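You operate a simulated robot arm through the tools that you are given. There is no shell and no other tool. Be economical: measure what you need, move in short steps, check, and stop when the job is done.

The job below is to be done with a simulated robot arm. You get a single attempt, and the scene is never put back.

## Task
Plug in the small screen and step it to woods.
Fine: stool socket off first, on again once the plug is in.
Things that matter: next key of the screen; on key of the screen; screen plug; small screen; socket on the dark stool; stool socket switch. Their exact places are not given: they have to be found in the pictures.

The check looks at the end state, three seconds after you hand in, the way a careful person would. Anything else that was tipped, shoved, dropped, spilled or broken makes it a failure.

## Robot
A 6-joint arm with a fingered hand, hanging from a carriage that runs on a gantry, over the field with the corners [-2565, 477], [-2565, -803], [35, -803], [35, 477] (x, y) and turns from -6.004 to 6.004 rad about z. Base frame: it is fixed where the carriage stands at the start and does not move with it; the origin is on the floor, on the carriage's upright axis, x ahead of it, y to its left, z up. Units: mm, rad, N and s.
With the tool pointing down near the work surface it reaches from about 100 to 720 mm from the robot's upright axis, wherever it stands. Its first joint turns from -2.897 to 2.897 rad. Places, roughly: next key of the screen [500, -100, 700]; on key of the screen [500, 0, 700]; socket on the dark stool [700, -200, 700]; stool socket switch [700, -100, 700]. Payload 4 kg.
Tool frame: the origin (TCP) lies between the finger pads and is the grasp point; the fingertips stand 30 mm ahead of it; z points along the fingers, y is the line along which they close. Largest opening 104 mm; the body of the gripper starts 35 mm behind the TCP. The gripper is a hand of 5 fingers: y runs from the thumb to the fingers, the wrist lies at [-15, -113, -190] in the tool frame, and closing takes about 1.5 s.
Orientation is that of the tool frame in the base frame, as a unit quaternion [w, x, y, z]. With the fingers straight down and the wrist toward the robot, the tool's x, y and z point along [0, 1, 0], [1, 0, 0] and [0, 0, -1] of the base frame.

## Interface
- The arm moves only by the tool apply_moves. Its argument "commands" is a list of rows, each a list of 7 numbers: the shift along the base's x, y, z in mm, then the turn, a rotation vector about the base's x, y, z in rad, then the finger opening in mm, from 0 to 104. In form: [[dx, dy, dz, rx, ry, rz, gripper], ...]. A call has 1 to 10 rows; each row is the pose to reach, as a shift and turn from the pose commanded when the call began. Each row takes 0.2 s and may step no farther than 50 mm and 0.15 rad from the row before; otherwise, or with a gripper value out of range, the whole call is refused. A pose out of reach is approached as far as the arm can. The call stops where the force on the tool passes 60 N (or 10 N more than at its start, if that is more) or the arm is blocked; 0.2 s more then pass. Each finger travels about 45 mm/s and halts on what it meets, pressing with about 26 N; the grip force reading is that of the motor and also rises with nothing between the fingers. The clock runs only during rows and for 0.2 s after the last one: add rows that repeat a pose to give the fingers time. It gives the time, the measured TCP pose, the force on the tool (base axes), the opening and the grip force at its end, in the units of the frame above (readings bear some noise), with the torque about the TCP (base axes, N m) and any sound that the robot's microphone picked up.
- Cameras (640 x 400 px; columns grow to the right, rows downward): "scene" is now at [263.3, -20.8, 1510.6]; the picture's right is [-0.32, -0.95, 0.00], its down [-0.81, 0.28, -0.51] and it looks along [0.49, -0.17, -0.86] (base axes); focal length 277 px, centre (320, 200). "wrist" rides on the gripper at [60, -83, -120] in the tool frame; the picture's right is [-0.79, 0.29, -0.54], its down [-0.56, -0.71, 0.44] and it looks along [-0.26, 0.65, 0.72] (tool axes); focal length 234 px, centre (320, 200).
- get_image(camera): a new picture of that camera. It takes no simulated time.
- raise_lower(by): slides the trunk up (or, below 0, down) by that many mm; the arm and the scene camera ride with it, the base frame stays. It gives what a move gives, with no picture.
- roll_base(legs): drives the robot by 1 to 6 legs, each [ahead, left, turn to the left] in mm, mm and rad, along the robot's own axes; the way and the turn of a leg run together, so that a leg with both is an arc; at most 1500 mm and 3.142 rad a leg. The arm and the cameras ride along, it lands a little off, and it stops where it bumps. It keeps to its track: a leg is cut to what the track allows. It gives what a move gives.
- hand_shape(shape): the hand has 5 fingers and takes this shape, open, in about a second: jaw (thumb against the fingers, like two jaws); tri (thumb and two fingers); tip (a fingertip pinch); poke (one finger out to press); point (the index stretched); flat (the hand flat); cup (the hand cupped); fist (a fist). The gripper value then closes the fingers along that shape, each until it touches; the sizes above hold for jaw. It gives what a move gives, with no picture.
- head_to(pan, tilt): turns the head with the scene camera to pan (to the left, within 2.705 rad either way) and tilt (down, from -0.506 to 1.204), counted from straight ahead of the robot. It gives what a move gives.
- pixel_to_xyz(camera, pixels): for up to 12 pixels [column, row] of the newest picture of that camera ("zoom" is the newest enlarged one), the place [x, y, z] in the base frame of the surface seen there, good to about 2 mm. It takes no simulated time.
- close_up(camera, box): a new picture of the part [left, top, right, bottom] of that camera's present view, enlarged. It takes no simulated time.
- sign_off(): hands the job in; it is judged then, once.

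Work in short steps. Measure before you move; look again where a grasp or a placing could have gone wrong, and mend it. You have 80 turns and 52 pictures in all, those below and enlarged ones among them. Open the gripper and draw the arm clear of the work before you hand the job in, unless the task says otherwise; then end with one line.

The tools are called after "Request:" by a JSON object that holds its "api" and its "payload". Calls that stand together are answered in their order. apply_moves: Moves the arm, as the interface text tells. Its arguments: {"type":"object","properties":{"commands":{"type":"array"}},"required":["commands"]} The other tools are called the same way: raise_lower (by) slides the trunk up or down; hand_shape (shape) gives the hand a shape; roll_base (legs) drives the base; head_to (pan, tilt) turns the head that bears the scene camera; get_image (camera) takes a picture; pixel_to_xyz (camera, pixels) gives the place of the surface under pixels of a picture; close_up (camera, box) takes an enlarged picture of a part of a camera's view; sign_off () hands the job in.

At the start:

```text
clock: 0.0
ee_pos: [663.8, 51.8, 1092.6]
ee_rot: [0.0, 0.707, 0.707, 0.0]
contact_force: [0.1, 0.2, -0.2]
moment: [0.01, -0.02, 0.0]
grip_width: 103.4
grip_force: 0.0
shape: jaw
trunk travel left (down, up): [-475.0, 123.0]
robot x, y, heading: [3.8, 1.2, -0.0]
head pan, tilt: [-0.328, 1.031]
```

scene: 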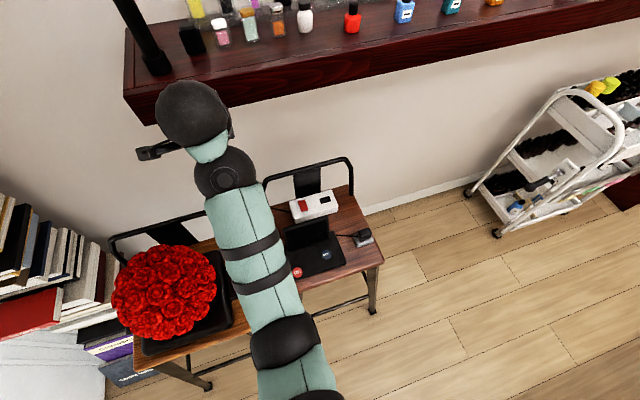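
wrist: 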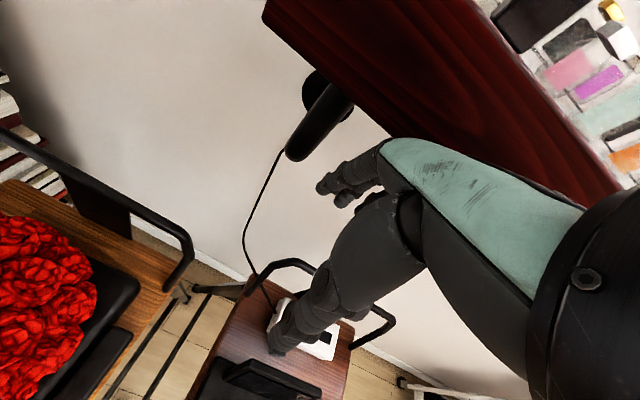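

The scene shows the socket strip near (313,206), the screen near (315,245) and the plug near (360,238). I enlarge that part.

Request:
{"api": "close_up", "payload": {"camera": "scene", "box": [260, 150, 400, 300]}}

Request:
{"api": "pixel_to_xyz", "payload": {"camera": "scene", "pixels": [[303, 205], [325, 199], [362, 237], [327, 256], [297, 272], [315, 230], [345, 215], [165, 290], [370, 265], [298, 218], [340, 205], [350, 165]]}}

```text
2.67 times, centred on (330, 225) of scene
```

zoom: 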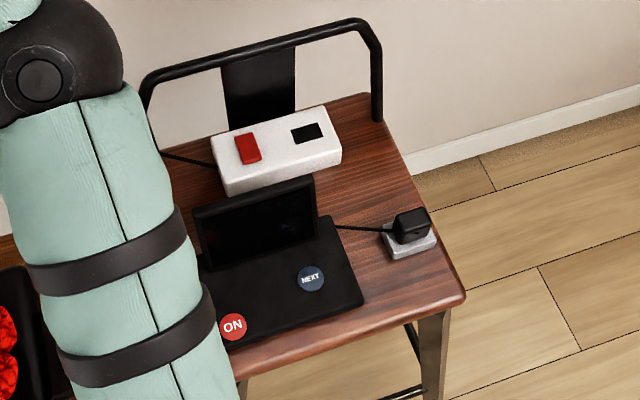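

```text
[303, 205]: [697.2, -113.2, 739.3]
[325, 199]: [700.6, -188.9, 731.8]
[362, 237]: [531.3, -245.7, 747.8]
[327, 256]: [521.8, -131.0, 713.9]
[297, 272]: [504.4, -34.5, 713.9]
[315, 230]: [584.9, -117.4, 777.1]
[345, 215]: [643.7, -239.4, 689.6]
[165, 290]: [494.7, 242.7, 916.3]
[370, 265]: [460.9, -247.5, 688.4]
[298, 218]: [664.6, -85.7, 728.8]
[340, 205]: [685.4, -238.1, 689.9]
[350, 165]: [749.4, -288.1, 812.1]
```

The zoom shows the switch at (247,148), socket slot at (307,133), plug at (410,225), NEXT at (311,279), ON at (233,327). I measure these precisely.

Request:
{"api": "pixel_to_xyz", "payload": {"camera": "zoom", "pixels": [[247, 140], [250, 158], [307, 133], [294, 135], [322, 131], [409, 218], [396, 215], [427, 212], [412, 238], [311, 279], [233, 327], [400, 250]]}}

Request:
{"api": "close_up", "payload": {"camera": "scene", "box": [300, 180, 390, 250]}}

```text
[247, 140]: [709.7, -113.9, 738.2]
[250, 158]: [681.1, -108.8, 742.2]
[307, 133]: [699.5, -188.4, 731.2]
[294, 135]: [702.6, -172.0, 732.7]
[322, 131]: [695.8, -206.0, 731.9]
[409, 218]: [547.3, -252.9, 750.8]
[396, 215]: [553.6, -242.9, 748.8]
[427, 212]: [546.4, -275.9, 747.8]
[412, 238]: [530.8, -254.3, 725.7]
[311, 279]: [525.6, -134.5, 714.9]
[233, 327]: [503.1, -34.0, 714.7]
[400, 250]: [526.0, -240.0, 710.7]
```

```text
5.71 times, centred on (345, 215) of scene
```

zoom: 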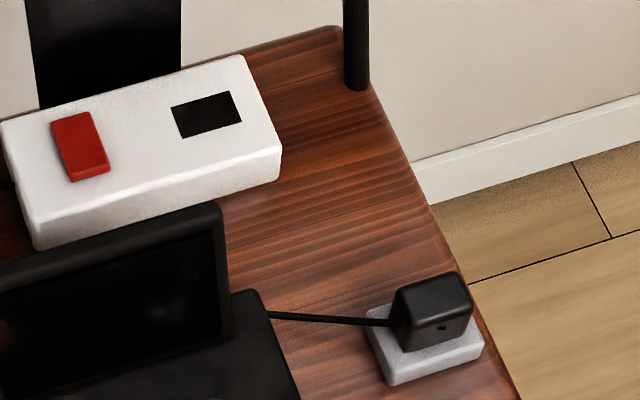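

The plug is a black block standing on a grey rest; I measure its corners, the slot's corners and the rest's corners.

Request:
{"api": "pixel_to_xyz", "payload": {"camera": "zoom", "pixels": [[398, 292], [412, 318], [467, 303], [452, 276], [404, 347], [470, 322], [174, 106], [183, 136], [240, 120], [229, 93], [372, 350], [392, 378]]}}

Request:
{"api": "pixel_to_xyz", "payload": {"camera": "scene", "pixels": [[318, 205]]}}

```text
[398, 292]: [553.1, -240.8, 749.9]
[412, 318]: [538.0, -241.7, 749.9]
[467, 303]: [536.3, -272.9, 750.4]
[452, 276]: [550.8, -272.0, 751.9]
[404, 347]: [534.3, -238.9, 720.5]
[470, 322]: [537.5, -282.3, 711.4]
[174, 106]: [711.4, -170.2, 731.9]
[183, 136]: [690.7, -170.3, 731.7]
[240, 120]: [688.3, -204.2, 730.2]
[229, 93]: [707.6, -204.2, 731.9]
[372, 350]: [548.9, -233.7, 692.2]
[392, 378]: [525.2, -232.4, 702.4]
```

```text
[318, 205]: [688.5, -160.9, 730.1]
```

Plug and slot have nearly the same yaw, so a pure shift does (about +154, +70). The chair's back could hinder the hand, so I measure it, the screen's edges and the cable.

Request:
{"api": "close_up", "payload": {"camera": "scene", "box": [255, 140, 395, 230]}}

Request:
{"api": "pixel_to_xyz", "payload": {"camera": "zoom", "pixels": [[438, 88], [420, 82], [240, 120], [215, 130], [330, 110], [260, 180], [430, 160], [255, 260], [405, 345], [220, 310]]}}

```text
4.44 times, centred on (325, 185) of scene
```

zoom: 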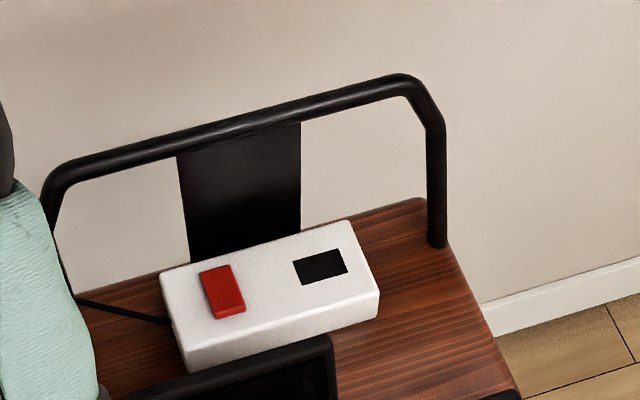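

```text
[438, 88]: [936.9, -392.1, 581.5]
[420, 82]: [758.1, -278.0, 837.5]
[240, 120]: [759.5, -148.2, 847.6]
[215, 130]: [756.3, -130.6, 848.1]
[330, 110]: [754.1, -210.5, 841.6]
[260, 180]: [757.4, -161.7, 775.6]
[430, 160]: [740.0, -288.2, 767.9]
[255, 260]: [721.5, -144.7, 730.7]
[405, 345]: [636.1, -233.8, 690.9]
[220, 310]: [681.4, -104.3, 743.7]
```

The rail's front face is near x=745, z up to 850, so clearance behind the slot is about 45 mm. First I shape the hand to poke and bring it over the switch, high enough, to see it.

Request:
{"api": "hand_shape", "payload": {"shape": "poke"}}

Request:
{"api": "apply_moves", "payload": {"commands": [[0, -45, 0, 0, 0, 0, 104], [5, -90, 0, 0, 0, 0, 104], [10, -135, 0, 0, 0, 0, 104], [18, -161, -30, 0, 0, 0, 104], [18, -161, -75, 0, 0, 0, 104], [18, -161, -120, 0, 0, 0, 104]]}}

Request:
{"api": "get_image", "payload": {"camera": "scene"}}

Request:
{"api": "get_image", "payload": {"camera": "wrist"}}

```text
clock: 0.9
ee_pos: [662.2, 53.3, 1093.2]
ee_rot: [0.0, 0.707, 0.707, 0.0]
contact_force: [0.8, 0.1, -0.4]
moment: [0.0, 0.04, -0.01]
grip_width: 0.0
grip_force: 0.1
shape: poke
trunk travel left (down, up): [-475.0, 123.0]
robot x, y, heading: [-1.8, 1.3, -0.002]
head pan, tilt: [-0.328, 1.031]
```

```text
clock: 2.3
ee_pos: [656.2, -88.6, 1012.4]
ee_rot: [-0.001, 0.708, 0.707, -0.001]
contact_force: [-1.0, -0.6, -0.9]
moment: [-0.03, -0.04, -0.03]
grip_width: 0.1
grip_force: 0.0
shape: poke
out of reach, approached as far as the arm can: row 5, 6
trunk travel left (down, up): [-475.0, 123.0]
robot x, y, heading: [-2.8, 1.1, -0.003]
head pan, tilt: [-0.328, 1.031]
```

```text
46 pictures are left
```

scene: 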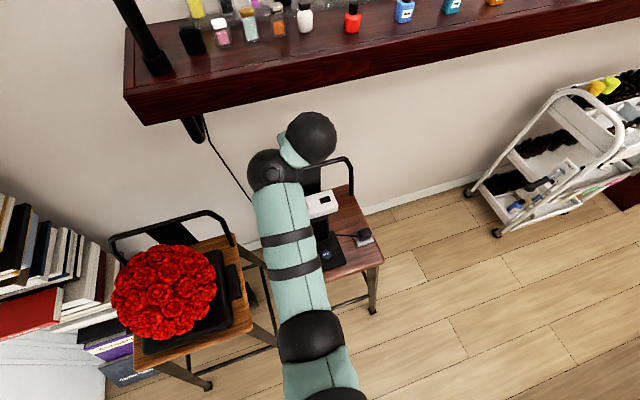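

```text
45 pictures are left
```

wrist: 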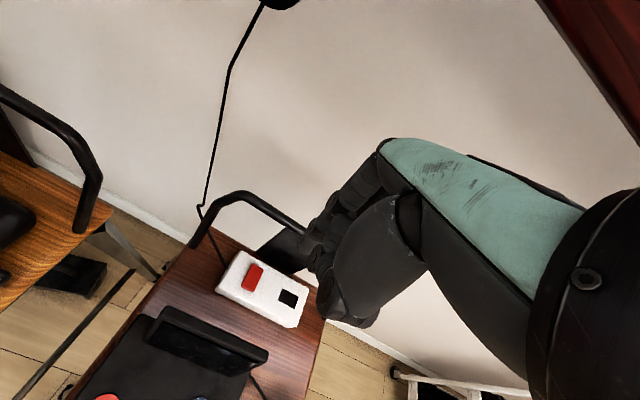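

Lower poses are out of reach from here, so the trunk must go down. First I check the heights of the shelf's edge and the wrist ball near it.

Request:
{"api": "pixel_to_xyz", "payload": {"camera": "scene", "pixels": [[310, 95], [310, 75], [400, 90], [310, 130], [270, 170], [290, 220], [195, 128], [230, 165], [305, 330]]}}

Request:
{"api": "pixel_to_xyz", "payload": {"camera": "wrist", "pixels": [[330, 308], [345, 275], [318, 250], [365, 315], [335, 200], [400, 160], [255, 200]]}}

```text
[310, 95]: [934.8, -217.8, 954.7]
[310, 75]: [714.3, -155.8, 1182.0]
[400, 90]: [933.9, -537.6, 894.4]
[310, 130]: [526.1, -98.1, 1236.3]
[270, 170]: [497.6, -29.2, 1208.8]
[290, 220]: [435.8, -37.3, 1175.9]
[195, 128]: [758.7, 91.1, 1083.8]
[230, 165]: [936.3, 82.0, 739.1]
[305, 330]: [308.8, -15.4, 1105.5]
```

```text
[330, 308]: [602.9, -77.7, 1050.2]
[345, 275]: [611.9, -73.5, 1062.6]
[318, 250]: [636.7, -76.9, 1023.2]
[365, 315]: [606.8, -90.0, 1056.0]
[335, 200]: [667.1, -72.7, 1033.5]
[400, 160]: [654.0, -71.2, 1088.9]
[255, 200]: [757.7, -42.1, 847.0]
```

The shelf front is at x≈714 with the hand below/ahead of it clear. I roll 100 mm to the right and lower the trunk by 250.

Request:
{"api": "roll_base", "payload": {"legs": [[0, -100, 0]]}}

Request:
{"api": "raise_lower", "payload": {"by": -150}}

```text
clock: 3.4
ee_pos: [656.5, -186.0, 1012.8]
ee_rot: [0.001, 0.707, 0.708, 0.0]
contact_force: [0.3, 0.0, 0.3]
moment: [-0.01, 0.02, -0.02]
grip_width: 0.0
grip_force: 0.0
shape: poke
trunk travel left (down, up): [-475.0, 123.0]
robot x, y, heading: [-2.2, -98.7, 0.001]
head pan, tilt: [-0.328, 1.031]
```

```text
clock: 5.2
ee_pos: [656.7, -186.3, 864.0]
ee_rot: [0.0, 0.707, 0.707, 0.0]
contact_force: [0.8, -0.3, -0.2]
moment: [0.01, 0.0, 0.01]
grip_width: 0.0
grip_force: 0.1
shape: poke
trunk travel left (down, up): [-325.0, 273.0]
robot x, y, heading: [0.1, -99.9, 0.007]
head pan, tilt: [-0.328, 1.031]
```

TCP is now at z 864. I move it over the switch's near end and look at the fingertip.

Request:
{"api": "apply_moves", "payload": {"commands": [[10, 40, 0, 0, 0, 0, 104], [25, 77, 0, 0, 0, 0, 104], [25, 77, -20, 0, 0, 0, 104]]}}

Request:
{"api": "get_image", "payload": {"camera": "wrist"}}

Request:
{"api": "get_image", "payload": {"camera": "scene"}}

```text
clock: 6.0
ee_pos: [675.4, -106.8, 841.7]
ee_rot: [0.0, 0.708, 0.706, -0.001]
contact_force: [-0.8, 0.1, 0.4]
moment: [0.03, -0.03, 0.02]
grip_width: 0.0
grip_force: 0.0
shape: poke
out of reach, approached as far as the arm can: row 3
trunk travel left (down, up): [-325.0, 273.0]
robot x, y, heading: [-5.1, -99.7, 0.003]
head pan, tilt: [-0.328, 1.031]
```

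```text
44 pictures are left
```

wrist: 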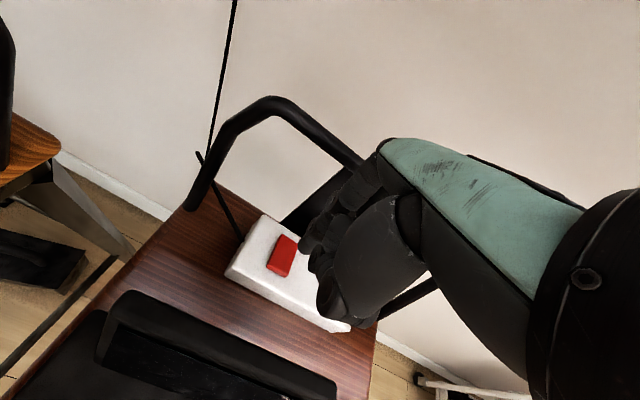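

```text
43 pictures are left
```

scene: 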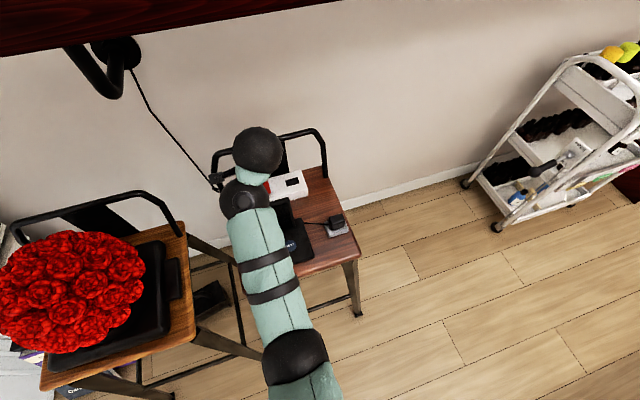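

Reach is the limit; I raise the arm 80, lower the trunk by 130 and roll ahead 30.

Request:
{"api": "apply_moves", "payload": {"commands": [[-15, 0, 30, 0, 0, 0, 104], [-30, 0, 65, 0, 0, 0, 104], [-30, 0, 100, 0, 0, 0, 104]]}}

Request:
{"api": "raise_lower", "payload": {"by": -130}}

Request:
{"api": "roll_base", "payload": {"legs": [[30, 0, 0]]}}

Request:
{"api": "get_image", "payload": {"camera": "wrist"}}

```text
clock: 6.8
ee_pos: [644.5, -106.8, 941.4]
ee_rot: [0.0, 0.708, 0.707, -0.001]
contact_force: [0.2, 0.2, -0.8]
moment: [-0.02, -0.01, 0.02]
grip_width: 0.0
grip_force: 0.2
shape: poke
trunk travel left (down, up): [-325.0, 273.0]
robot x, y, heading: [-1.7, -98.6, -0.006]
head pan, tilt: [-0.328, 1.031]
```

```text
clock: 8.4
ee_pos: [644.4, -107.6, 811.6]
ee_rot: [0.0, 0.707, 0.707, 0.0]
contact_force: [-0.3, 0.3, -0.5]
moment: [0.02, 0.03, -0.03]
grip_width: 0.0
grip_force: 0.0
shape: poke
trunk travel left (down, up): [-195.0, 403.0]
robot x, y, heading: [-0.8, -97.8, 0.001]
head pan, tilt: [-0.328, 1.031]
```

```text
clock: 9.2
ee_pos: [674.5, -106.5, 812.0]
ee_rot: [0.0, 0.707, 0.707, 0.0]
contact_force: [1.0, 0.4, 0.3]
moment: [0.01, -0.01, -0.03]
grip_width: 0.0
grip_force: 0.0
shape: poke
trunk travel left (down, up): [-195.0, 403.0]
robot x, y, heading: [29.9, -99.7, -0.002]
head pan, tilt: [-0.328, 1.031]
```

```text
42 pictures are left
```

wrist: 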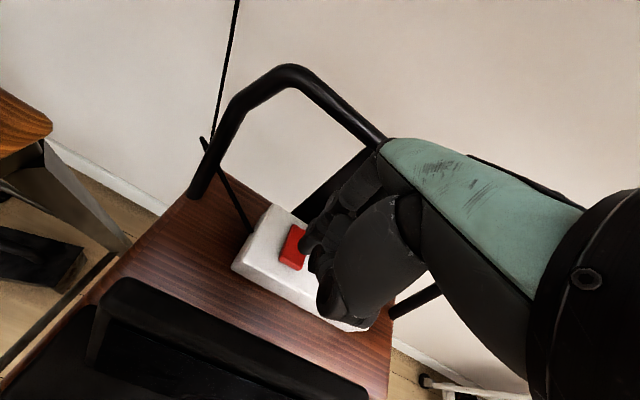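

I zoom on the hand to locate the poking fingertip.

Request:
{"api": "close_up", "payload": {"camera": "wrist", "box": [220, 130, 440, 340]}}

Request:
{"api": "pixel_to_xyz", "payload": {"camera": "wrist", "pixels": [[303, 244], [320, 265], [325, 310], [385, 205], [350, 215], [322, 220], [360, 325], [310, 255]]}}

```text
1.90 times, centred on (330, 235) of wrist
```

zoom: 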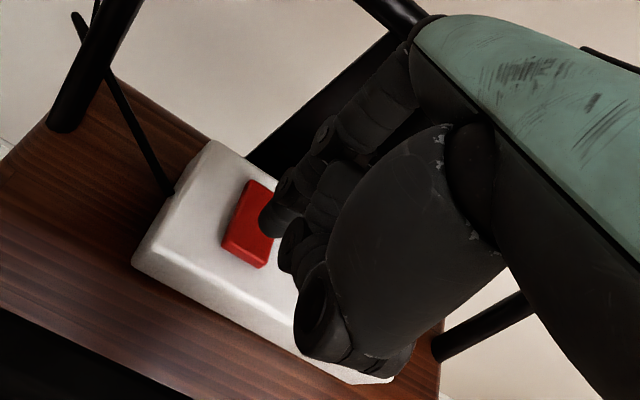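

```text
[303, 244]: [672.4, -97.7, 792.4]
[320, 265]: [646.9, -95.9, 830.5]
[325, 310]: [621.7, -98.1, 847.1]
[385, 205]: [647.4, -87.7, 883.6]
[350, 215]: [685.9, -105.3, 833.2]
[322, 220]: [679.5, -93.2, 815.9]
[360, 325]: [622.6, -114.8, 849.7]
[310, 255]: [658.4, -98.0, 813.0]
```

The fingertip sits straight ahead of the TCP (tip z≈782). I measure the rocker's raised end before pressing.

Request:
{"api": "pixel_to_xyz", "payload": {"camera": "zoom", "pixels": [[252, 185], [240, 215], [228, 245], [268, 188], [255, 255], [240, 243], [255, 200]]}}

```text
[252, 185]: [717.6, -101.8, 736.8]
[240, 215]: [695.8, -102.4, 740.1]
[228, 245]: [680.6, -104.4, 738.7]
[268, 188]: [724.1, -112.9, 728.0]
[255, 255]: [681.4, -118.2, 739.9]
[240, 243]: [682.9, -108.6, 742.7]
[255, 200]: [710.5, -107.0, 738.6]
```

The rocker spans x 680–717, centre y≈-111, near end raised. I press at about (686,-111), stepping down.

Request:
{"api": "apply_moves", "payload": {"commands": [[11, -4, -15, 0, 0, 0, 104], [11, -4, -30, 0, 0, 0, 104], [11, -4, -38, 0, 0, 0, 104], [11, -4, -42, 0, 0, 0, 104], [11, -4, -45, 0, 0, 0, 104]]}}

```text
clock: 10.4
ee_pos: [686.1, -111.6, 767.2]
ee_rot: [0.001, 0.707, 0.707, 0.001]
contact_force: [-1.0, -0.2, 5.7]
moment: [0.02, 0.02, 0.01]
grip_width: 0.0
grip_force: 0.0
shape: poke
trunk travel left (down, up): [-195.0, 403.0]
robot x, y, heading: [30.9, -98.4, -0.001]
head pan, tilt: [-0.328, 1.031]
```

Contact at 5.7 N without a click yet; I press a few mm more.

Request:
{"api": "apply_moves", "payload": {"commands": [[0, 0, -2, 0, 0, 0, 104], [0, 0, -4, 0, 0, 0, 104], [0, 0, -6, 0, 0, 0, 104]]}}

```text
clock: 11.2
ee_pos: [689.6, -109.7, 764.4]
ee_rot: [0.003, 0.708, 0.707, 0.004]
contact_force: [-8.1, 1.5, 39.7]
moment: [0.18, 0.31, 0.0]
grip_width: 0.1
grip_force: 0.1
shape: poke
trunk travel left (down, up): [-195.0, 403.0]
robot x, y, heading: [28.6, -99.5, 0.001]
head pan, tilt: [-0.328, 1.031]
```

Force rose to 40 N with no sound; I lift off and inspect the rocker.

Request:
{"api": "apply_moves", "payload": {"commands": [[0, 0, 10, 0, 0, 0, 104], [-20, 0, 45, 0, 0, 0, 104]]}}

Request:
{"api": "close_up", "payload": {"camera": "wrist", "box": [220, 180, 400, 340]}}

Request:
{"api": "close_up", "payload": {"camera": "scene", "box": [200, 100, 380, 240]}}

```text
clock: 11.8
ee_pos: [664.5, -111.2, 803.7]
ee_rot: [-0.001, 0.708, 0.707, -0.002]
contact_force: [-0.2, 0.4, -0.7]
moment: [-0.01, 0.01, -0.02]
grip_width: 0.1
grip_force: 0.1
shape: poke
trunk travel left (down, up): [-195.0, 403.0]
robot x, y, heading: [28.7, -96.7, 0.003]
head pan, tilt: [-0.328, 1.031]
```

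```text
2.50 times, centred on (310, 260) of wrist
```

zoom: 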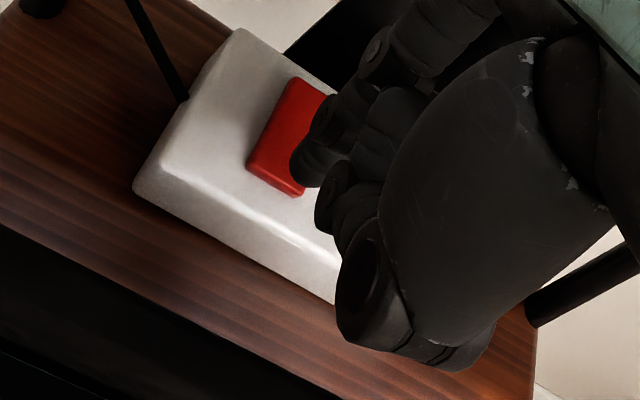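

```text
2.86 times, centred on (290, 170) of scene
```

zoom: 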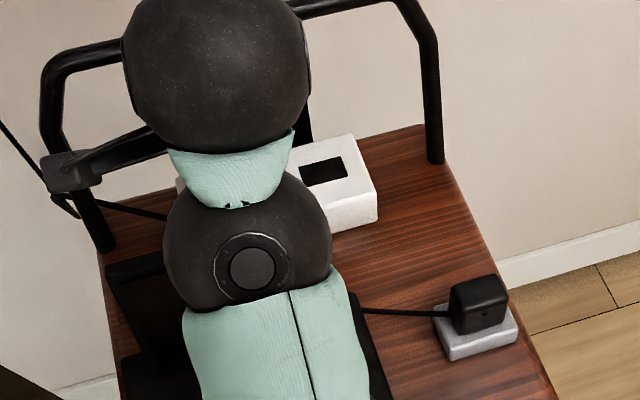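

I look closer at the rocker to measure whether its ends swapped height.

Request:
{"api": "close_up", "payload": {"camera": "wrist", "box": [260, 200, 340, 270]}}

Request:
{"api": "pixel_to_xyz", "payload": {"camera": "zoom", "pixels": [[257, 60], [240, 100], [220, 150], [195, 210], [170, 260], [250, 300], [290, 330], [230, 280], [280, 90], [130, 350], [100, 150]]}}

```text
5.71 times, centred on (300, 235) of wrist
```

zoom: 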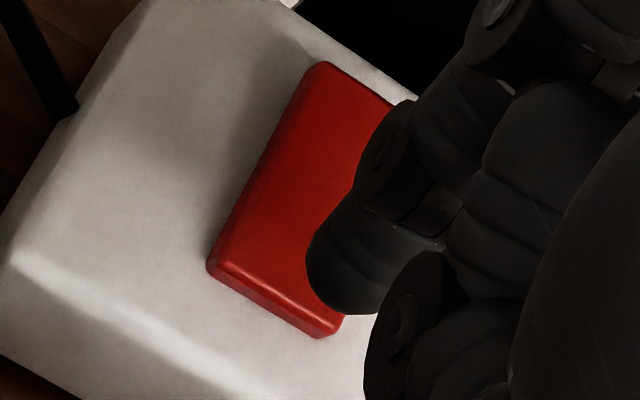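

```text
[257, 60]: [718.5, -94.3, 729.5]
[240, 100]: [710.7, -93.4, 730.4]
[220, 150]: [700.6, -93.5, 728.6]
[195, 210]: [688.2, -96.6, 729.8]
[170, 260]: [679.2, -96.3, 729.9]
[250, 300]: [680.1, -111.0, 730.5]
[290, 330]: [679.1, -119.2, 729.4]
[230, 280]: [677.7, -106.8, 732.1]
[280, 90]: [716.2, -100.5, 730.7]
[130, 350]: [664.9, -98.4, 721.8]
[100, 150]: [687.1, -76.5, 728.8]
```

Request:
{"api": "pixel_to_xyz", "payload": {"camera": "zoom", "pixels": [[325, 75], [340, 90], [310, 120], [290, 160], [270, 200], [250, 240], [235, 262], [290, 285], [225, 265], [350, 110]]}}

```text
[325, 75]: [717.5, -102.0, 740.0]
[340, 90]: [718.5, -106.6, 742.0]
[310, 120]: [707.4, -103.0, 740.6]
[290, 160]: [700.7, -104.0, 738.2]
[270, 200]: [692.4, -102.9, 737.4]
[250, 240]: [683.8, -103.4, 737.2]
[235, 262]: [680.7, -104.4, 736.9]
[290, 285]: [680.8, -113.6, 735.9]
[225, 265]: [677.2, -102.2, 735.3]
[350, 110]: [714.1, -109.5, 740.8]
```

The rocker flipped (near end now 736, far 742): switch off. Now I raise and retract the hand, take the tri shape, and measure the plug and its cable unobstructed.

Request:
{"api": "apply_moves", "payload": {"commands": [[-20, -20, 40, 0, 0, 0, 104], [-50, -60, 60, 0, 0, 0, 104], [-85, -95, 80, 0, 0, 0, 104], [-120, -130, 80, 0, 0, 0, 104]]}}

Request:
{"api": "hand_shape", "payload": {"shape": "tri"}}

Request:
{"api": "get_image", "payload": {"camera": "wrist"}}

Request:
{"api": "get_image", "payload": {"camera": "scene"}}

```text
refused: row 2 steps farther than a row can; nothing moved
```

```text
clock: 12.7
ee_pos: [666.6, -111.4, 805.2]
ee_rot: [0.0, 0.707, 0.707, 0.0]
contact_force: [2.2, -0.7, -1.8]
moment: [-0.02, -0.09, 0.01]
grip_width: 99.5
grip_force: 0.1
shape: tri
trunk travel left (down, up): [-195.0, 403.0]
robot x, y, heading: [31.0, -97.3, 0.002]
head pan, tilt: [-0.328, 1.031]
```

```text
37 pictures are left
```

wrist: 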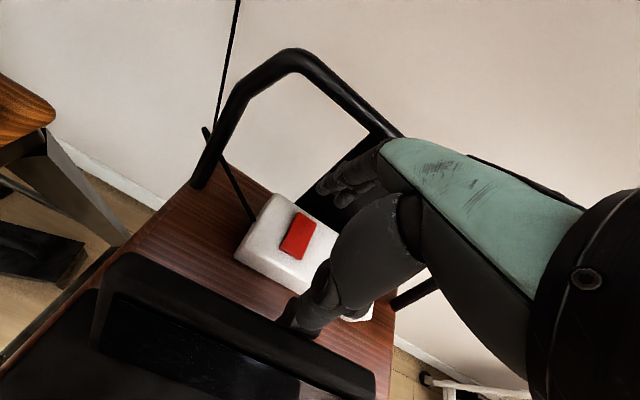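

```text
36 pictures are left
```

scene: 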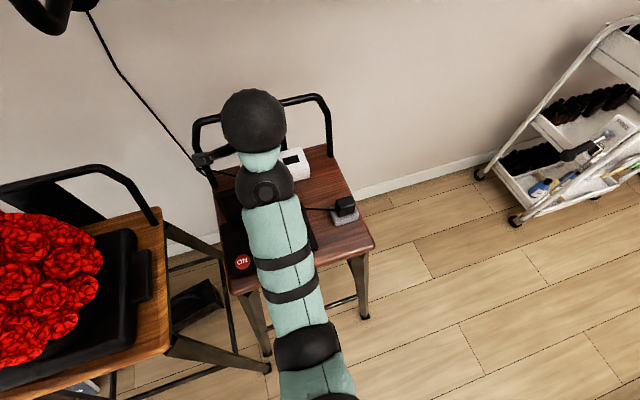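

The lift was refused (step too long), so the hand opened in place, apparently without contact. I lift straight up now, then away.

Request:
{"api": "apply_moves", "payload": {"commands": [[0, 0, 45, 0, 0, 0, 104], [0, 0, 90, 0, 0, 0, 104], [-20, -30, 115, 0, 0, 0, 104], [-45, -70, 115, 0, 0, 0, 104], [-75, -105, 115, 0, 0, 0, 104], [-105, -140, 115, 0, 0, 0, 104]]}}

Request:
{"api": "get_image", "payload": {"camera": "wrist"}}

Request:
{"api": "close_up", "payload": {"camera": "scene", "box": [180, 120, 400, 300]}}

```text
clock: 14.1
ee_pos: [634.0, -252.5, 874.3]
ee_rot: [0.001, 0.707, 0.707, -0.001]
contact_force: [-0.5, 0.5, -0.2]
moment: [0.03, 0.01, 0.03]
grip_width: 104.0
grip_force: 0.1
shape: tri
out of reach, approached as far as the arm can: row 3, 4, 5, 6
trunk travel left (down, up): [-195.0, 403.0]
robot x, y, heading: [29.5, -95.4, -0.0]
head pan, tilt: [-0.328, 1.031]
```

```text
35 pictures are left
```

wrist: 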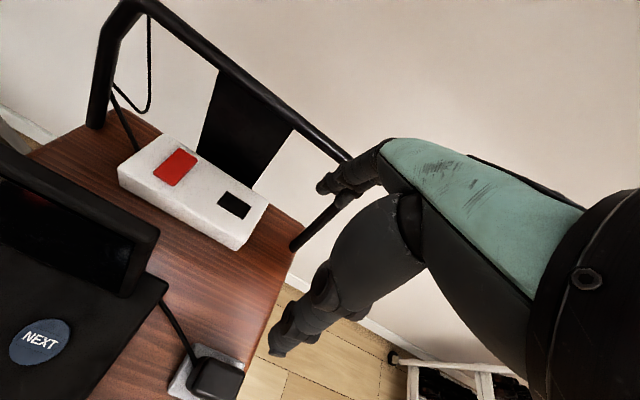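

```text
2.22 times, centred on (290, 210) of scene
```

zoom: 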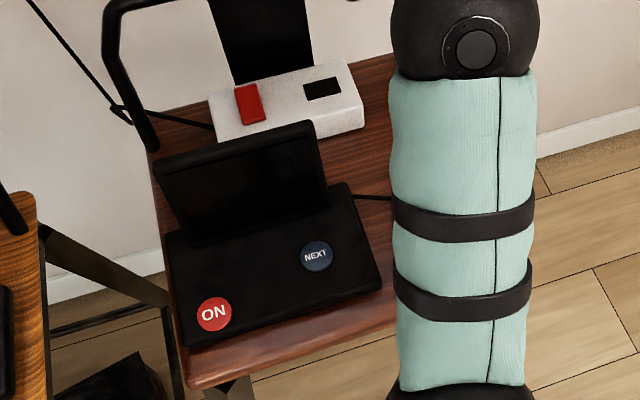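

From the wrist view I measure the slot (235,205), cable (180,330) and plug (215,380).

Request:
{"api": "pixel_to_xyz", "payload": {"camera": "wrist", "pixels": [[227, 191], [217, 206], [240, 220], [250, 205], [165, 305], [180, 330], [192, 352], [205, 360], [243, 368], [190, 385], [180, 375], [225, 380]]}}

Request:
{"api": "close_up", "payload": {"camera": "wrist", "box": [130, 280, 270, 400]}}

```text
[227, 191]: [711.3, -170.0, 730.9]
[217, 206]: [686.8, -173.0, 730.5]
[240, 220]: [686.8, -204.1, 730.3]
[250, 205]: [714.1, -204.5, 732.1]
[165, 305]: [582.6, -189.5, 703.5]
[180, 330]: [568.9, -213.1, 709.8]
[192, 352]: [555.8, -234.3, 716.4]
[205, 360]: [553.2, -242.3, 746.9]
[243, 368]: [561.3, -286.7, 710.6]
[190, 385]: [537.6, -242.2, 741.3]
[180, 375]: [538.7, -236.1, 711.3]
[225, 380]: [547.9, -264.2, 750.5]
```

```text
3.33 times, centred on (200, 340) of wrist
```

zoom: 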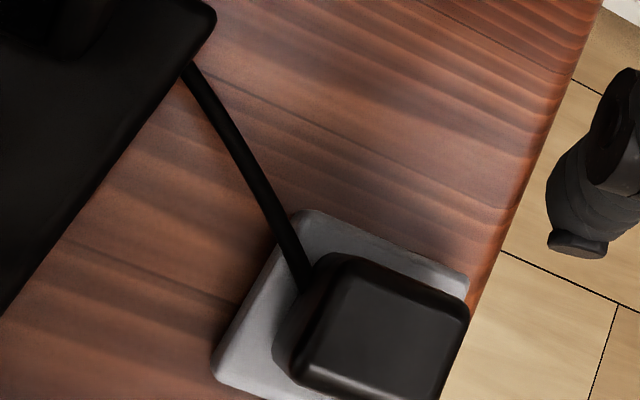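

I measure the plug's top edges in this zoom.

Request:
{"api": "pixel_to_xyz", "payload": {"camera": "zoom", "pixels": [[340, 265], [455, 315], [300, 370], [420, 390], [395, 280], [350, 375], [325, 310], [440, 350], [390, 330], [285, 350], [462, 290], [345, 225]]}}

```text
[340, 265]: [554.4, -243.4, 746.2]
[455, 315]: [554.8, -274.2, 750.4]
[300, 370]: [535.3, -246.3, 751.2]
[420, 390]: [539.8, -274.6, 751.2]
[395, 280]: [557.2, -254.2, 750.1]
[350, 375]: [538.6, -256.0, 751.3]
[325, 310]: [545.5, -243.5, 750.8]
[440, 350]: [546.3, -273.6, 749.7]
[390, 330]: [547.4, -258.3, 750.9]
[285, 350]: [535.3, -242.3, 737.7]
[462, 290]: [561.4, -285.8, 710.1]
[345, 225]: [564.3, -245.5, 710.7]
```

Plug centre ≈ (546,-258.5), top 751. I move above it and lower, then read the pose.

Request:
{"api": "apply_moves", "payload": {"commands": [[-40, 0, -10, 0, 0, 0, 80], [-70, -2, -20, 0, 0, 0, 80], [-88, -5, -30, 0, 0, 0, 70]]}}

```text
clock: 14.9
ee_pos: [583.9, -259.7, 809.6]
ee_rot: [0.002, 0.708, 0.706, -0.001]
contact_force: [-0.3, 0.0, 0.4]
moment: [0.02, -0.01, 0.01]
grip_width: 70.5
grip_force: 0.0
shape: tri
out of reach, approached as far as the arm can: row 1, 2, 3
trunk travel left (down, up): [-195.0, 403.0]
robot x, y, heading: [31.6, -95.5, 0.004]
head pan, tilt: [-0.328, 1.031]
```

The arm is too folded at this spot, so I roll the base back 60 mm and re-read.

Request:
{"api": "roll_base", "payload": {"legs": [[-80, -60, 0]]}}

Request:
{"api": "apply_moves", "payload": {"commands": [[0, 0, 0, 0, 0, 0, 70]]}}

```text
clock: 16.1
ee_pos: [503.6, -320.6, 810.3]
ee_rot: [0.002, 0.708, 0.706, 0.0]
contact_force: [-0.1, 0.1, 0.0]
moment: [0.02, -0.02, -0.04]
grip_width: 70.4
grip_force: 0.1
shape: tri
trunk travel left (down, up): [-195.0, 403.0]
robot x, y, heading: [-47.7, -156.7, 0.001]
head pan, tilt: [-0.328, 1.031]
```

```text
clock: 16.5
ee_pos: [504.7, -320.2, 811.0]
ee_rot: [0.002, 0.708, 0.706, 0.0]
contact_force: [-1.7, -0.1, -0.3]
moment: [0.01, -0.02, 0.03]
grip_width: 70.4
grip_force: 0.1
shape: tri
trunk travel left (down, up): [-195.0, 403.0]
robot x, y, heading: [-50.6, -157.6, 0.001]
head pan, tilt: [-0.328, 1.031]
```

Pose is (504.7,-320.2,811). I shift +41.5, +61.5 to hover over the plug and look.

Request:
{"api": "apply_moves", "payload": {"commands": [[20, 30, 0, 0, 0, 0, 70], [41.5, 61.5, 0, 0, 0, 0, 60], [41.5, 61.5, -10, 0, 0, 0, 60]]}}

Request:
{"api": "get_image", "payload": {"camera": "wrist"}}

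Request:
{"api": "close_up", "payload": {"camera": "scene", "box": [220, 100, 420, 300]}}

```text
clock: 17.3
ee_pos: [546.7, -256.8, 800.2]
ee_rot: [0.002, 0.708, 0.707, 0.0]
contact_force: [-0.6, -0.1, -0.4]
moment: [0.0, 0.03, 0.01]
grip_width: 60.5
grip_force: 0.1
shape: tri
trunk travel left (down, up): [-195.0, 403.0]
robot x, y, heading: [-50.0, -159.2, -0.006]
head pan, tilt: [-0.328, 1.031]
```

```text
32 pictures are left
```

wrist: 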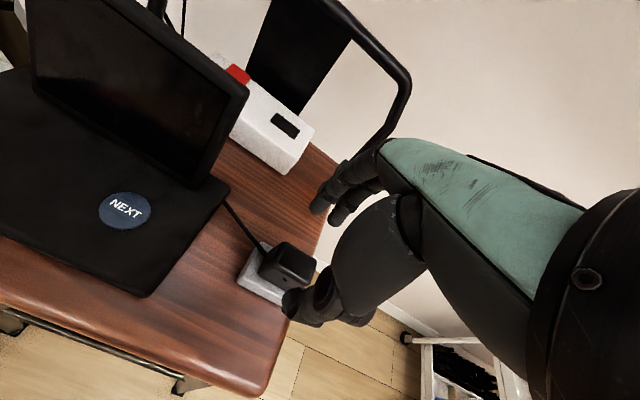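

```text
2.00 times, centred on (320, 200) of scene
```

zoom: 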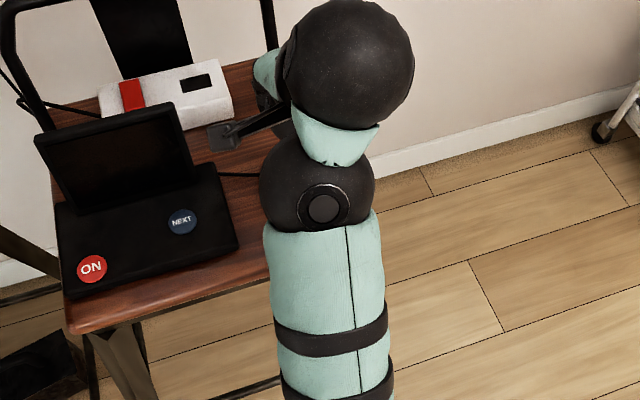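

The plug lies between thumb (295,300) and fingers (325,200). I descend 46 mm and adjust y.

Request:
{"api": "apply_moves", "payload": {"commands": [[0, -1.5, -15, 0, 0, 0, 60], [0, -1.5, -30, 0, 0, 0, 60], [0, -1.5, -42, 0, 0, 0, 60], [0, -1.5, -47, 0, 0, 0, 60]]}}

Request:
{"api": "close_up", "payload": {"camera": "wrist", "box": [220, 140, 420, 340]}}

```text
clock: 18.3
ee_pos: [546.2, -258.8, 752.8]
ee_rot: [0.002, 0.708, 0.706, -0.001]
contact_force: [0.2, 0.1, -0.5]
moment: [0.01, -0.02, -0.02]
grip_width: 60.3
grip_force: 0.0
shape: tri
trunk travel left (down, up): [-195.0, 403.0]
robot x, y, heading: [-49.1, -157.4, -0.0]
head pan, tilt: [-0.328, 1.031]
```

```text
2.00 times, centred on (320, 240) of wrist
```

zoom: 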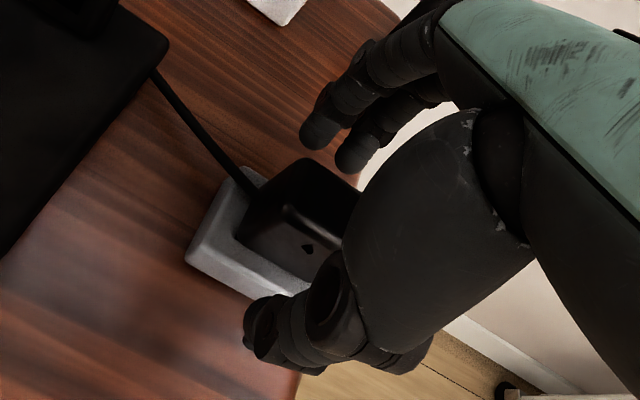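

Fingers and thumb stand either side of the plug. I close.

Request:
{"api": "apply_moves", "payload": {"commands": [[0, 0, 0, 0, 0, 0, 40], [0, 0, 0, 0, 0, 0, 25], [0, 0, 0, 0, 0, 0, 10], [0, 0, 0, 0, 0, 0, 10], [0, 0, 0, 0, 0, 0, 10], [0, 0, 0, 0, 0, 0, 10]]}}

Request:
{"api": "close_up", "payload": {"camera": "wrist", "box": [220, 140, 420, 340]}}

```text
clock: 19.7
ee_pos: [546.6, -259.9, 752.7]
ee_rot: [0.002, 0.707, 0.707, -0.002]
contact_force: [0.3, 0.3, -0.1]
moment: [0.02, 0.02, -0.02]
grip_width: 20.8
grip_force: 26.1
shape: tri
trunk travel left (down, up): [-195.0, 403.0]
robot x, y, heading: [-52.9, -158.7, -0.001]
head pan, tilt: [-0.328, 1.031]
```

```text
2.00 times, centred on (320, 240) of wrist
```

zoom: 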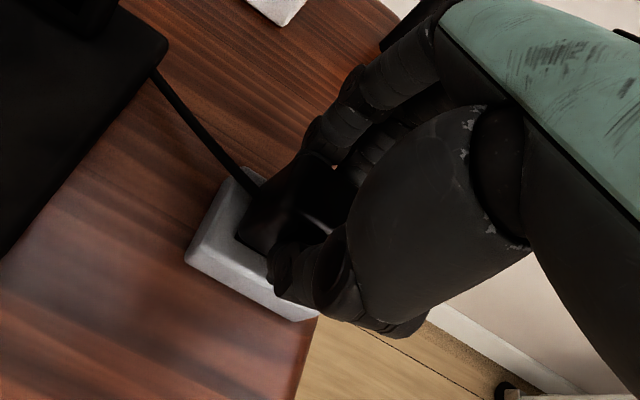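

Gripped at 20.8 mm, 26 N. I lift 65 mm and look.

Request:
{"api": "apply_moves", "payload": {"commands": [[0, 0, 10, 0, 0, 0, 10], [0, 0, 25, 0, 0, 0, 10], [0, 0, 45, 0, 0, 0, 10], [0, 0, 58, 0, 0, 0, 10]]}}

Request:
{"api": "get_image", "payload": {"camera": "wrist"}}

Request:
{"api": "close_up", "payload": {"camera": "wrist", "box": [220, 140, 420, 340]}}

```text
clock: 20.7
ee_pos: [545.0, -258.7, 812.1]
ee_rot: [0.002, 0.707, 0.707, -0.001]
contact_force: [0.1, 0.0, -0.3]
moment: [0.01, 0.0, 0.05]
grip_width: 20.6
grip_force: 25.9
shape: tri
trunk travel left (down, up): [-195.0, 403.0]
robot x, y, heading: [-51.0, -157.8, -0.005]
head pan, tilt: [-0.328, 1.031]
```

```text
28 pictures are left
```

wrist: 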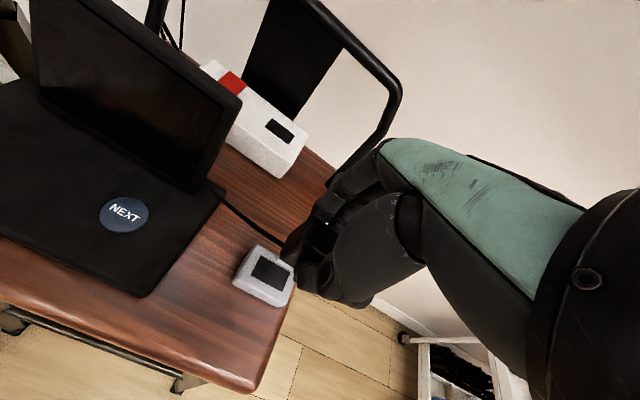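

```text
2.00 times, centred on (320, 240) of wrist
```

zoom: 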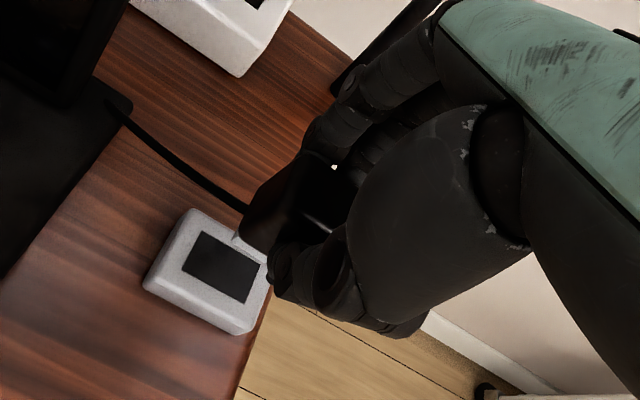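

The rest has a pocket like the socket's, so the shift is pocket-to-slot. I measure both in this view.

Request:
{"api": "close_up", "payload": {"camera": "wrist", "box": [200, 90, 320, 310]}}

Request:
{"api": "pixel_to_xyz", "payload": {"camera": "wrist", "pixels": [[274, 118], [263, 128], [284, 143], [295, 132], [261, 257], [251, 277], [285, 291], [292, 270], [244, 250], [234, 284], [281, 305], [238, 68]]}}

```text
1.82 times, centred on (260, 200) of wrist
```

zoom: 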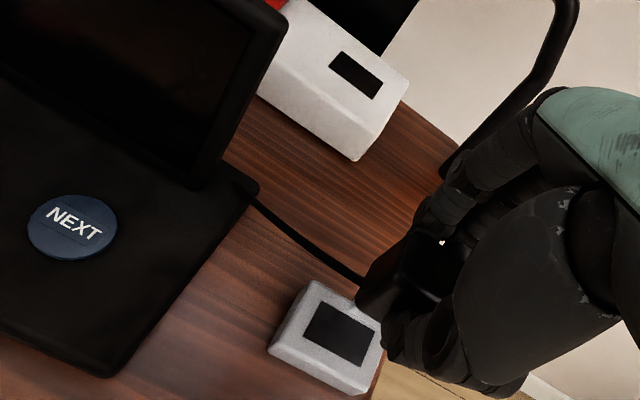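

```text
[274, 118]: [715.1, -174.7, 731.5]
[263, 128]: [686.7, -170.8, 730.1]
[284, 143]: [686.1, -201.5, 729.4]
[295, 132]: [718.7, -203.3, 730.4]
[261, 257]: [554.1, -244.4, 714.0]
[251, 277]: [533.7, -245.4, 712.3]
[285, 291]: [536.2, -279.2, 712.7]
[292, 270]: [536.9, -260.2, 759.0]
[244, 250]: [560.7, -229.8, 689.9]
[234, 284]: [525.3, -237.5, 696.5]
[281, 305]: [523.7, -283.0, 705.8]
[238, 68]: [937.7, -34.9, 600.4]
```

I use the zoom's sharper corner pixels.

Request:
{"api": "pixel_to_xyz", "payload": {"camera": "zoom", "pixels": [[319, 301], [305, 330], [364, 365], [340, 52], [330, 67], [370, 97], [382, 82], [334, 349], [350, 82], [361, 66], [310, 316], [312, 335]]}}

```text
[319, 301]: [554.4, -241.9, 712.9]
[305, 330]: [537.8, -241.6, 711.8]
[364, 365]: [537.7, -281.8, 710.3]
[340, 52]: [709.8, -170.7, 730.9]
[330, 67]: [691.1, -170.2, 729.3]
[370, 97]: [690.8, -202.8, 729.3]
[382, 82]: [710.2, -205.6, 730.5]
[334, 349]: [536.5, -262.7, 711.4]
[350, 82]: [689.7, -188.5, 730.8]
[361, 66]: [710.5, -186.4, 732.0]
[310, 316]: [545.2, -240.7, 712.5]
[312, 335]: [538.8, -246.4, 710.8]
```

Pocket→slot shift ≈ (+154, +71, +19), so seated TCP ≈ (700,-188,772). I roll 80 ahead with the plug at this height, on the clear side of the screen.

Request:
{"api": "roll_base", "payload": {"legs": [[80, 0, 0]]}}

Request:
{"api": "apply_moves", "payload": {"commands": [[25, 0, 0, 0, 0, 0, 10], [50, 0, 0, 0, 0, 0, 10], [74, 10, 0, 0, 0, 0, 10], [74, 35, 0, 0, 0, 0, 10], [74, 55, 0, 0, 0, 0, 10], [74, 70, 0, 0, 0, 0, 10]]}}

Request:
{"api": "get_image", "payload": {"camera": "wrist"}}

```text
clock: 21.7
ee_pos: [625.9, -258.5, 812.9]
ee_rot: [0.002, 0.708, 0.706, 0.0]
contact_force: [-0.1, -0.4, 0.1]
moment: [0.0, 0.02, 0.0]
grip_width: 20.7
grip_force: 25.9
shape: tri
trunk travel left (down, up): [-195.0, 403.0]
robot x, y, heading: [30.8, -158.3, 0.001]
head pan, tilt: [-0.328, 1.031]
```

```text
clock: 23.1
ee_pos: [698.0, -187.6, 812.4]
ee_rot: [0.001, 0.708, 0.706, 0.0]
contact_force: [0.1, 0.7, -0.5]
moment: [-0.02, 0.02, 0.01]
grip_width: 20.5
grip_force: 25.9
shape: tri
trunk travel left (down, up): [-195.0, 403.0]
robot x, y, heading: [30.1, -158.5, -0.002]
head pan, tilt: [-0.328, 1.031]
```

```text
25 pictures are left
```

wrist: 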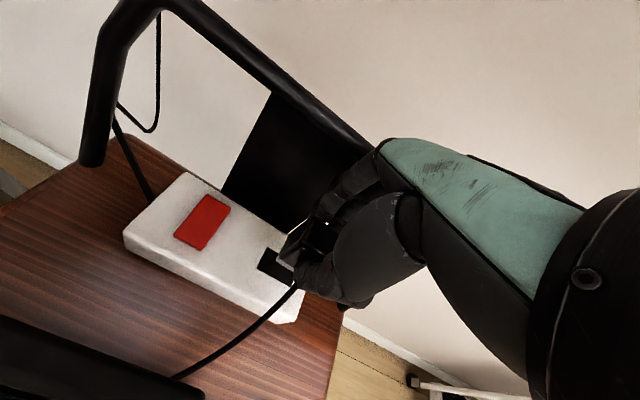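

The plug hovers beside the slot (275,262) in view, with clearance to the back rail. I lower 20 mm, correct x by +2, and look closer.

Request:
{"api": "apply_moves", "payload": {"commands": [[1.5, 0, -10, 0, 0, 0, 10], [1.5, 0, -20, 0, 0, 0, 10], [1.5, 0, -20, 0, 0, 0, 10]]}}

Request:
{"api": "close_up", "payload": {"camera": "wrist", "box": [240, 200, 350, 310]}}

Request:
{"api": "close_up", "payload": {"camera": "scene", "box": [200, 80, 360, 200]}}

```text
clock: 23.9
ee_pos: [701.3, -189.6, 793.0]
ee_rot: [0.001, 0.708, 0.707, 0.0]
contact_force: [0.8, -0.1, -0.2]
moment: [0.04, -0.02, 0.02]
grip_width: 20.7
grip_force: 26.2
shape: tri
trunk travel left (down, up): [-195.0, 403.0]
robot x, y, heading: [29.7, -159.1, -0.005]
head pan, tilt: [-0.328, 1.031]
```

```text
3.64 times, centred on (295, 255) of wrist
```

zoom: 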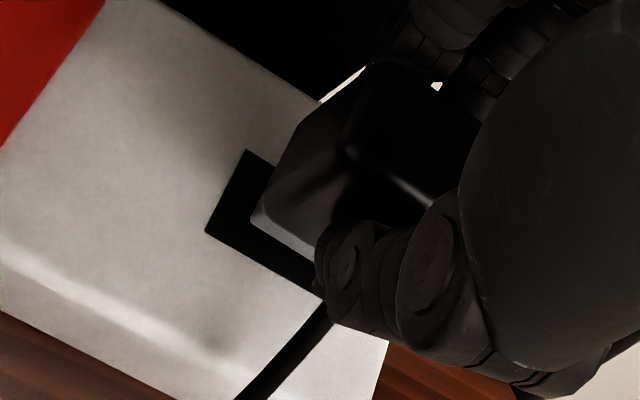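

```text
3.33 times, centred on (280, 140) of scene
```

zoom: 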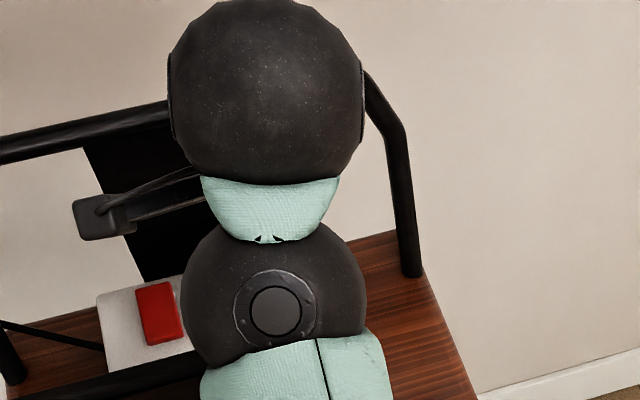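

I lower another 8 mm gently and re-zoom to compare the plug's foot with the slot edges.

Request:
{"api": "apply_moves", "payload": {"commands": [[0, 0, -4, 0, 0, 0, 10], [0, 0, -8, 0, 0, 0, 10], [0, 0, -8, 0, 0, 0, 10]]}}

Request:
{"api": "close_up", "payload": {"camera": "wrist", "box": [250, 210, 330, 290]}}

Request:
{"api": "pixel_to_xyz", "payload": {"camera": "zoom", "pixels": [[206, 140], [145, 240], [250, 200], [230, 240], [260, 270], [280, 270], [340, 300], [300, 140], [270, 180], [320, 90]]}}

```text
clock: 24.7
ee_pos: [701.6, -187.9, 783.9]
ee_rot: [0.003, 0.707, 0.707, 0.0]
contact_force: [-2.2, 2.5, 4.6]
moment: [0.01, 0.06, 0.01]
grip_width: 21.0
grip_force: 25.8
shape: tri
trunk travel left (down, up): [-195.0, 403.0]
robot x, y, heading: [30.6, -154.9, -0.002]
head pan, tilt: [-0.328, 1.031]
```

```text
5.00 times, centred on (290, 250) of wrist
```

zoom: 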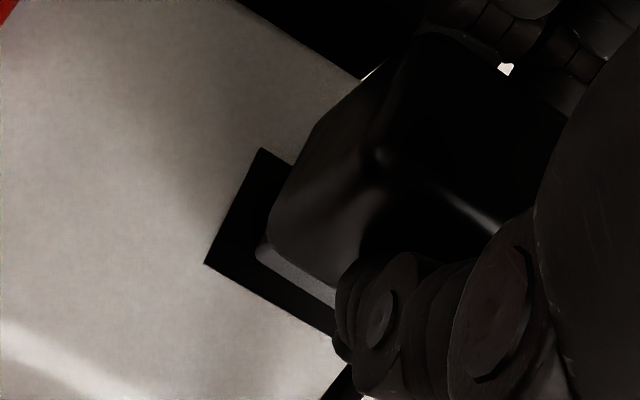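

```text
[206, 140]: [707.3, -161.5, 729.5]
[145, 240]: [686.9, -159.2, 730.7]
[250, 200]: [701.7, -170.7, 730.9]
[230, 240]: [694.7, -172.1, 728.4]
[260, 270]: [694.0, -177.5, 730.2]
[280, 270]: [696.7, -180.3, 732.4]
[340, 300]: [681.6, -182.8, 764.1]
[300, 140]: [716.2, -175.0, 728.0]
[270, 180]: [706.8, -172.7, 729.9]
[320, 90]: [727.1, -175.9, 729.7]
```

Light contact (4.6 N) already at TCP 784. I probe points on the plug itself to judge its offset against the slot corner (690.5,-170.5).

Request:
{"api": "pixel_to_xyz", "payload": {"camera": "zoom", "pixels": [[275, 225], [285, 200], [300, 175], [320, 135], [350, 100], [300, 230], [340, 180], [375, 160], [270, 254], [300, 272], [325, 288], [340, 250]]}}

```text
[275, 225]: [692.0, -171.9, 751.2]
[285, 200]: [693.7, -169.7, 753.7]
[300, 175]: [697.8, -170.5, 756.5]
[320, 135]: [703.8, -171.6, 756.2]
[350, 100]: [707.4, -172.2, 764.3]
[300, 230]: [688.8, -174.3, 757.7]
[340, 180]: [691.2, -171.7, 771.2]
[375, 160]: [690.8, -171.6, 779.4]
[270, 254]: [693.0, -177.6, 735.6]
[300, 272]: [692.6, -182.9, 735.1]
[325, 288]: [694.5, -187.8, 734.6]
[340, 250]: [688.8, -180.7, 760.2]
```

The body's +y face is at -171.5 against the slot's -170.5, x agrees. I shift y +1 and press down gently, watching force.

Request:
{"api": "apply_moves", "payload": {"commands": [[0, 0, 1.5, 0, 0, 0, 10], [-0.5, 1, 1.5, 0, 0, 0, 10], [-0.5, 1, -1, 0, 0, 0, 10], [-0.5, 1, -3, 0, 0, 0, 10]]}}

```text
clock: 25.7
ee_pos: [701.3, -187.2, 782.8]
ee_rot: [0.004, 0.707, 0.707, 0.002]
contact_force: [-1.7, 5.0, 11.6]
moment: [0.01, 0.06, 0.0]
grip_width: 21.4
grip_force: 26.3
shape: tri
trunk travel left (down, up): [-195.0, 403.0]
robot x, y, heading: [28.1, -155.5, -0.003]
head pan, tilt: [-0.328, 1.031]
```

It is blocked at the rim, and the reaction pushes +y and slightly -x, a hint which way to go. I search in that direction under light pressure.

Request:
{"api": "apply_moves", "payload": {"commands": [[0, 0, 2, 0, 0, 0, 10], [-0.8, 1.5, 2, 0, 0, 0, 10], [-0.8, 1.5, 0, 0, 0, 0, 10], [-0.8, 1.5, -2, 0, 0, 0, 10]]}}

```text
clock: 26.7
ee_pos: [700.7, -185.6, 780.2]
ee_rot: [0.003, 0.707, 0.707, 0.002]
contact_force: [-0.2, 6.1, 17.5]
moment: [-0.03, 0.01, 0.03]
grip_width: 21.7
grip_force: 25.9
shape: tri
trunk travel left (down, up): [-195.0, 403.0]
robot x, y, heading: [28.0, -158.4, -0.004]
head pan, tilt: [-0.328, 1.031]
```

z is at 780; I check whether the plug entered or slid in the grip.

Request:
{"api": "close_up", "payload": {"camera": "wrist", "box": [250, 210, 330, 290]}}

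Request:
{"api": "pixel_to_xyz", "payload": {"camera": "zoom", "pixels": [[285, 200], [300, 175], [320, 135], [300, 230], [340, 180], [375, 160], [270, 254], [300, 272], [325, 288], [260, 155], [206, 262], [390, 155]]}}

```text
5.00 times, centred on (290, 250) of wrist
```

zoom: 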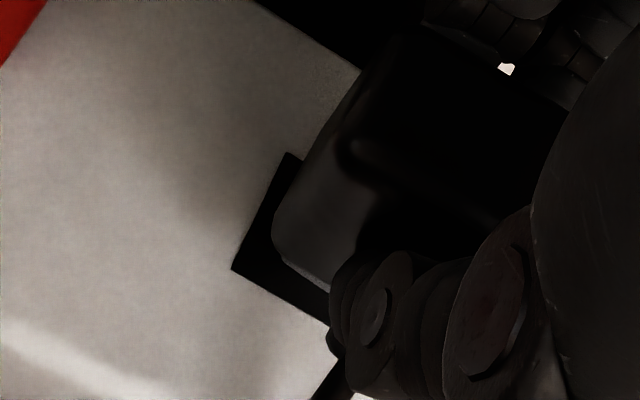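

```text
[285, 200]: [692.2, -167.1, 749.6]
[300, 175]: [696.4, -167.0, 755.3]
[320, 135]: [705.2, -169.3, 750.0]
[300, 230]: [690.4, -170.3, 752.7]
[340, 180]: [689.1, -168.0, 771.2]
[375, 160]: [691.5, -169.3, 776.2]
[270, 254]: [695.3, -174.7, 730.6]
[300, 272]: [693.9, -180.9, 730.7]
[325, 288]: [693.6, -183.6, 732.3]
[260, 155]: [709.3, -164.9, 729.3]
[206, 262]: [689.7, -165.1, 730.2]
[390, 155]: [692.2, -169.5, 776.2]
```

The plug's top fell from 779 to 776 with the TCP, and the grey foot shows less: it is entering. Seated top should be about 770; I press on, straight down.

Request:
{"api": "apply_moves", "payload": {"commands": [[0, 0, -2, 0, 0, 0, 5], [0, 0, -4, 0, 0, 0, 5], [0, 0, -6, 0, 0, 0, 5]]}}

```text
clock: 27.5
ee_pos: [701.3, -182.8, 774.4]
ee_rot: [0.002, 0.707, 0.707, 0.001]
contact_force: [-1.5, 16.3, 26.4]
moment: [0.19, 0.06, 0.15]
grip_width: 22.9
grip_force: 26.7
shape: tri
trunk travel left (down, up): [-195.0, 403.0]
robot x, y, heading: [30.9, -156.6, 0.001]
head pan, tilt: [-0.328, 1.031]
```

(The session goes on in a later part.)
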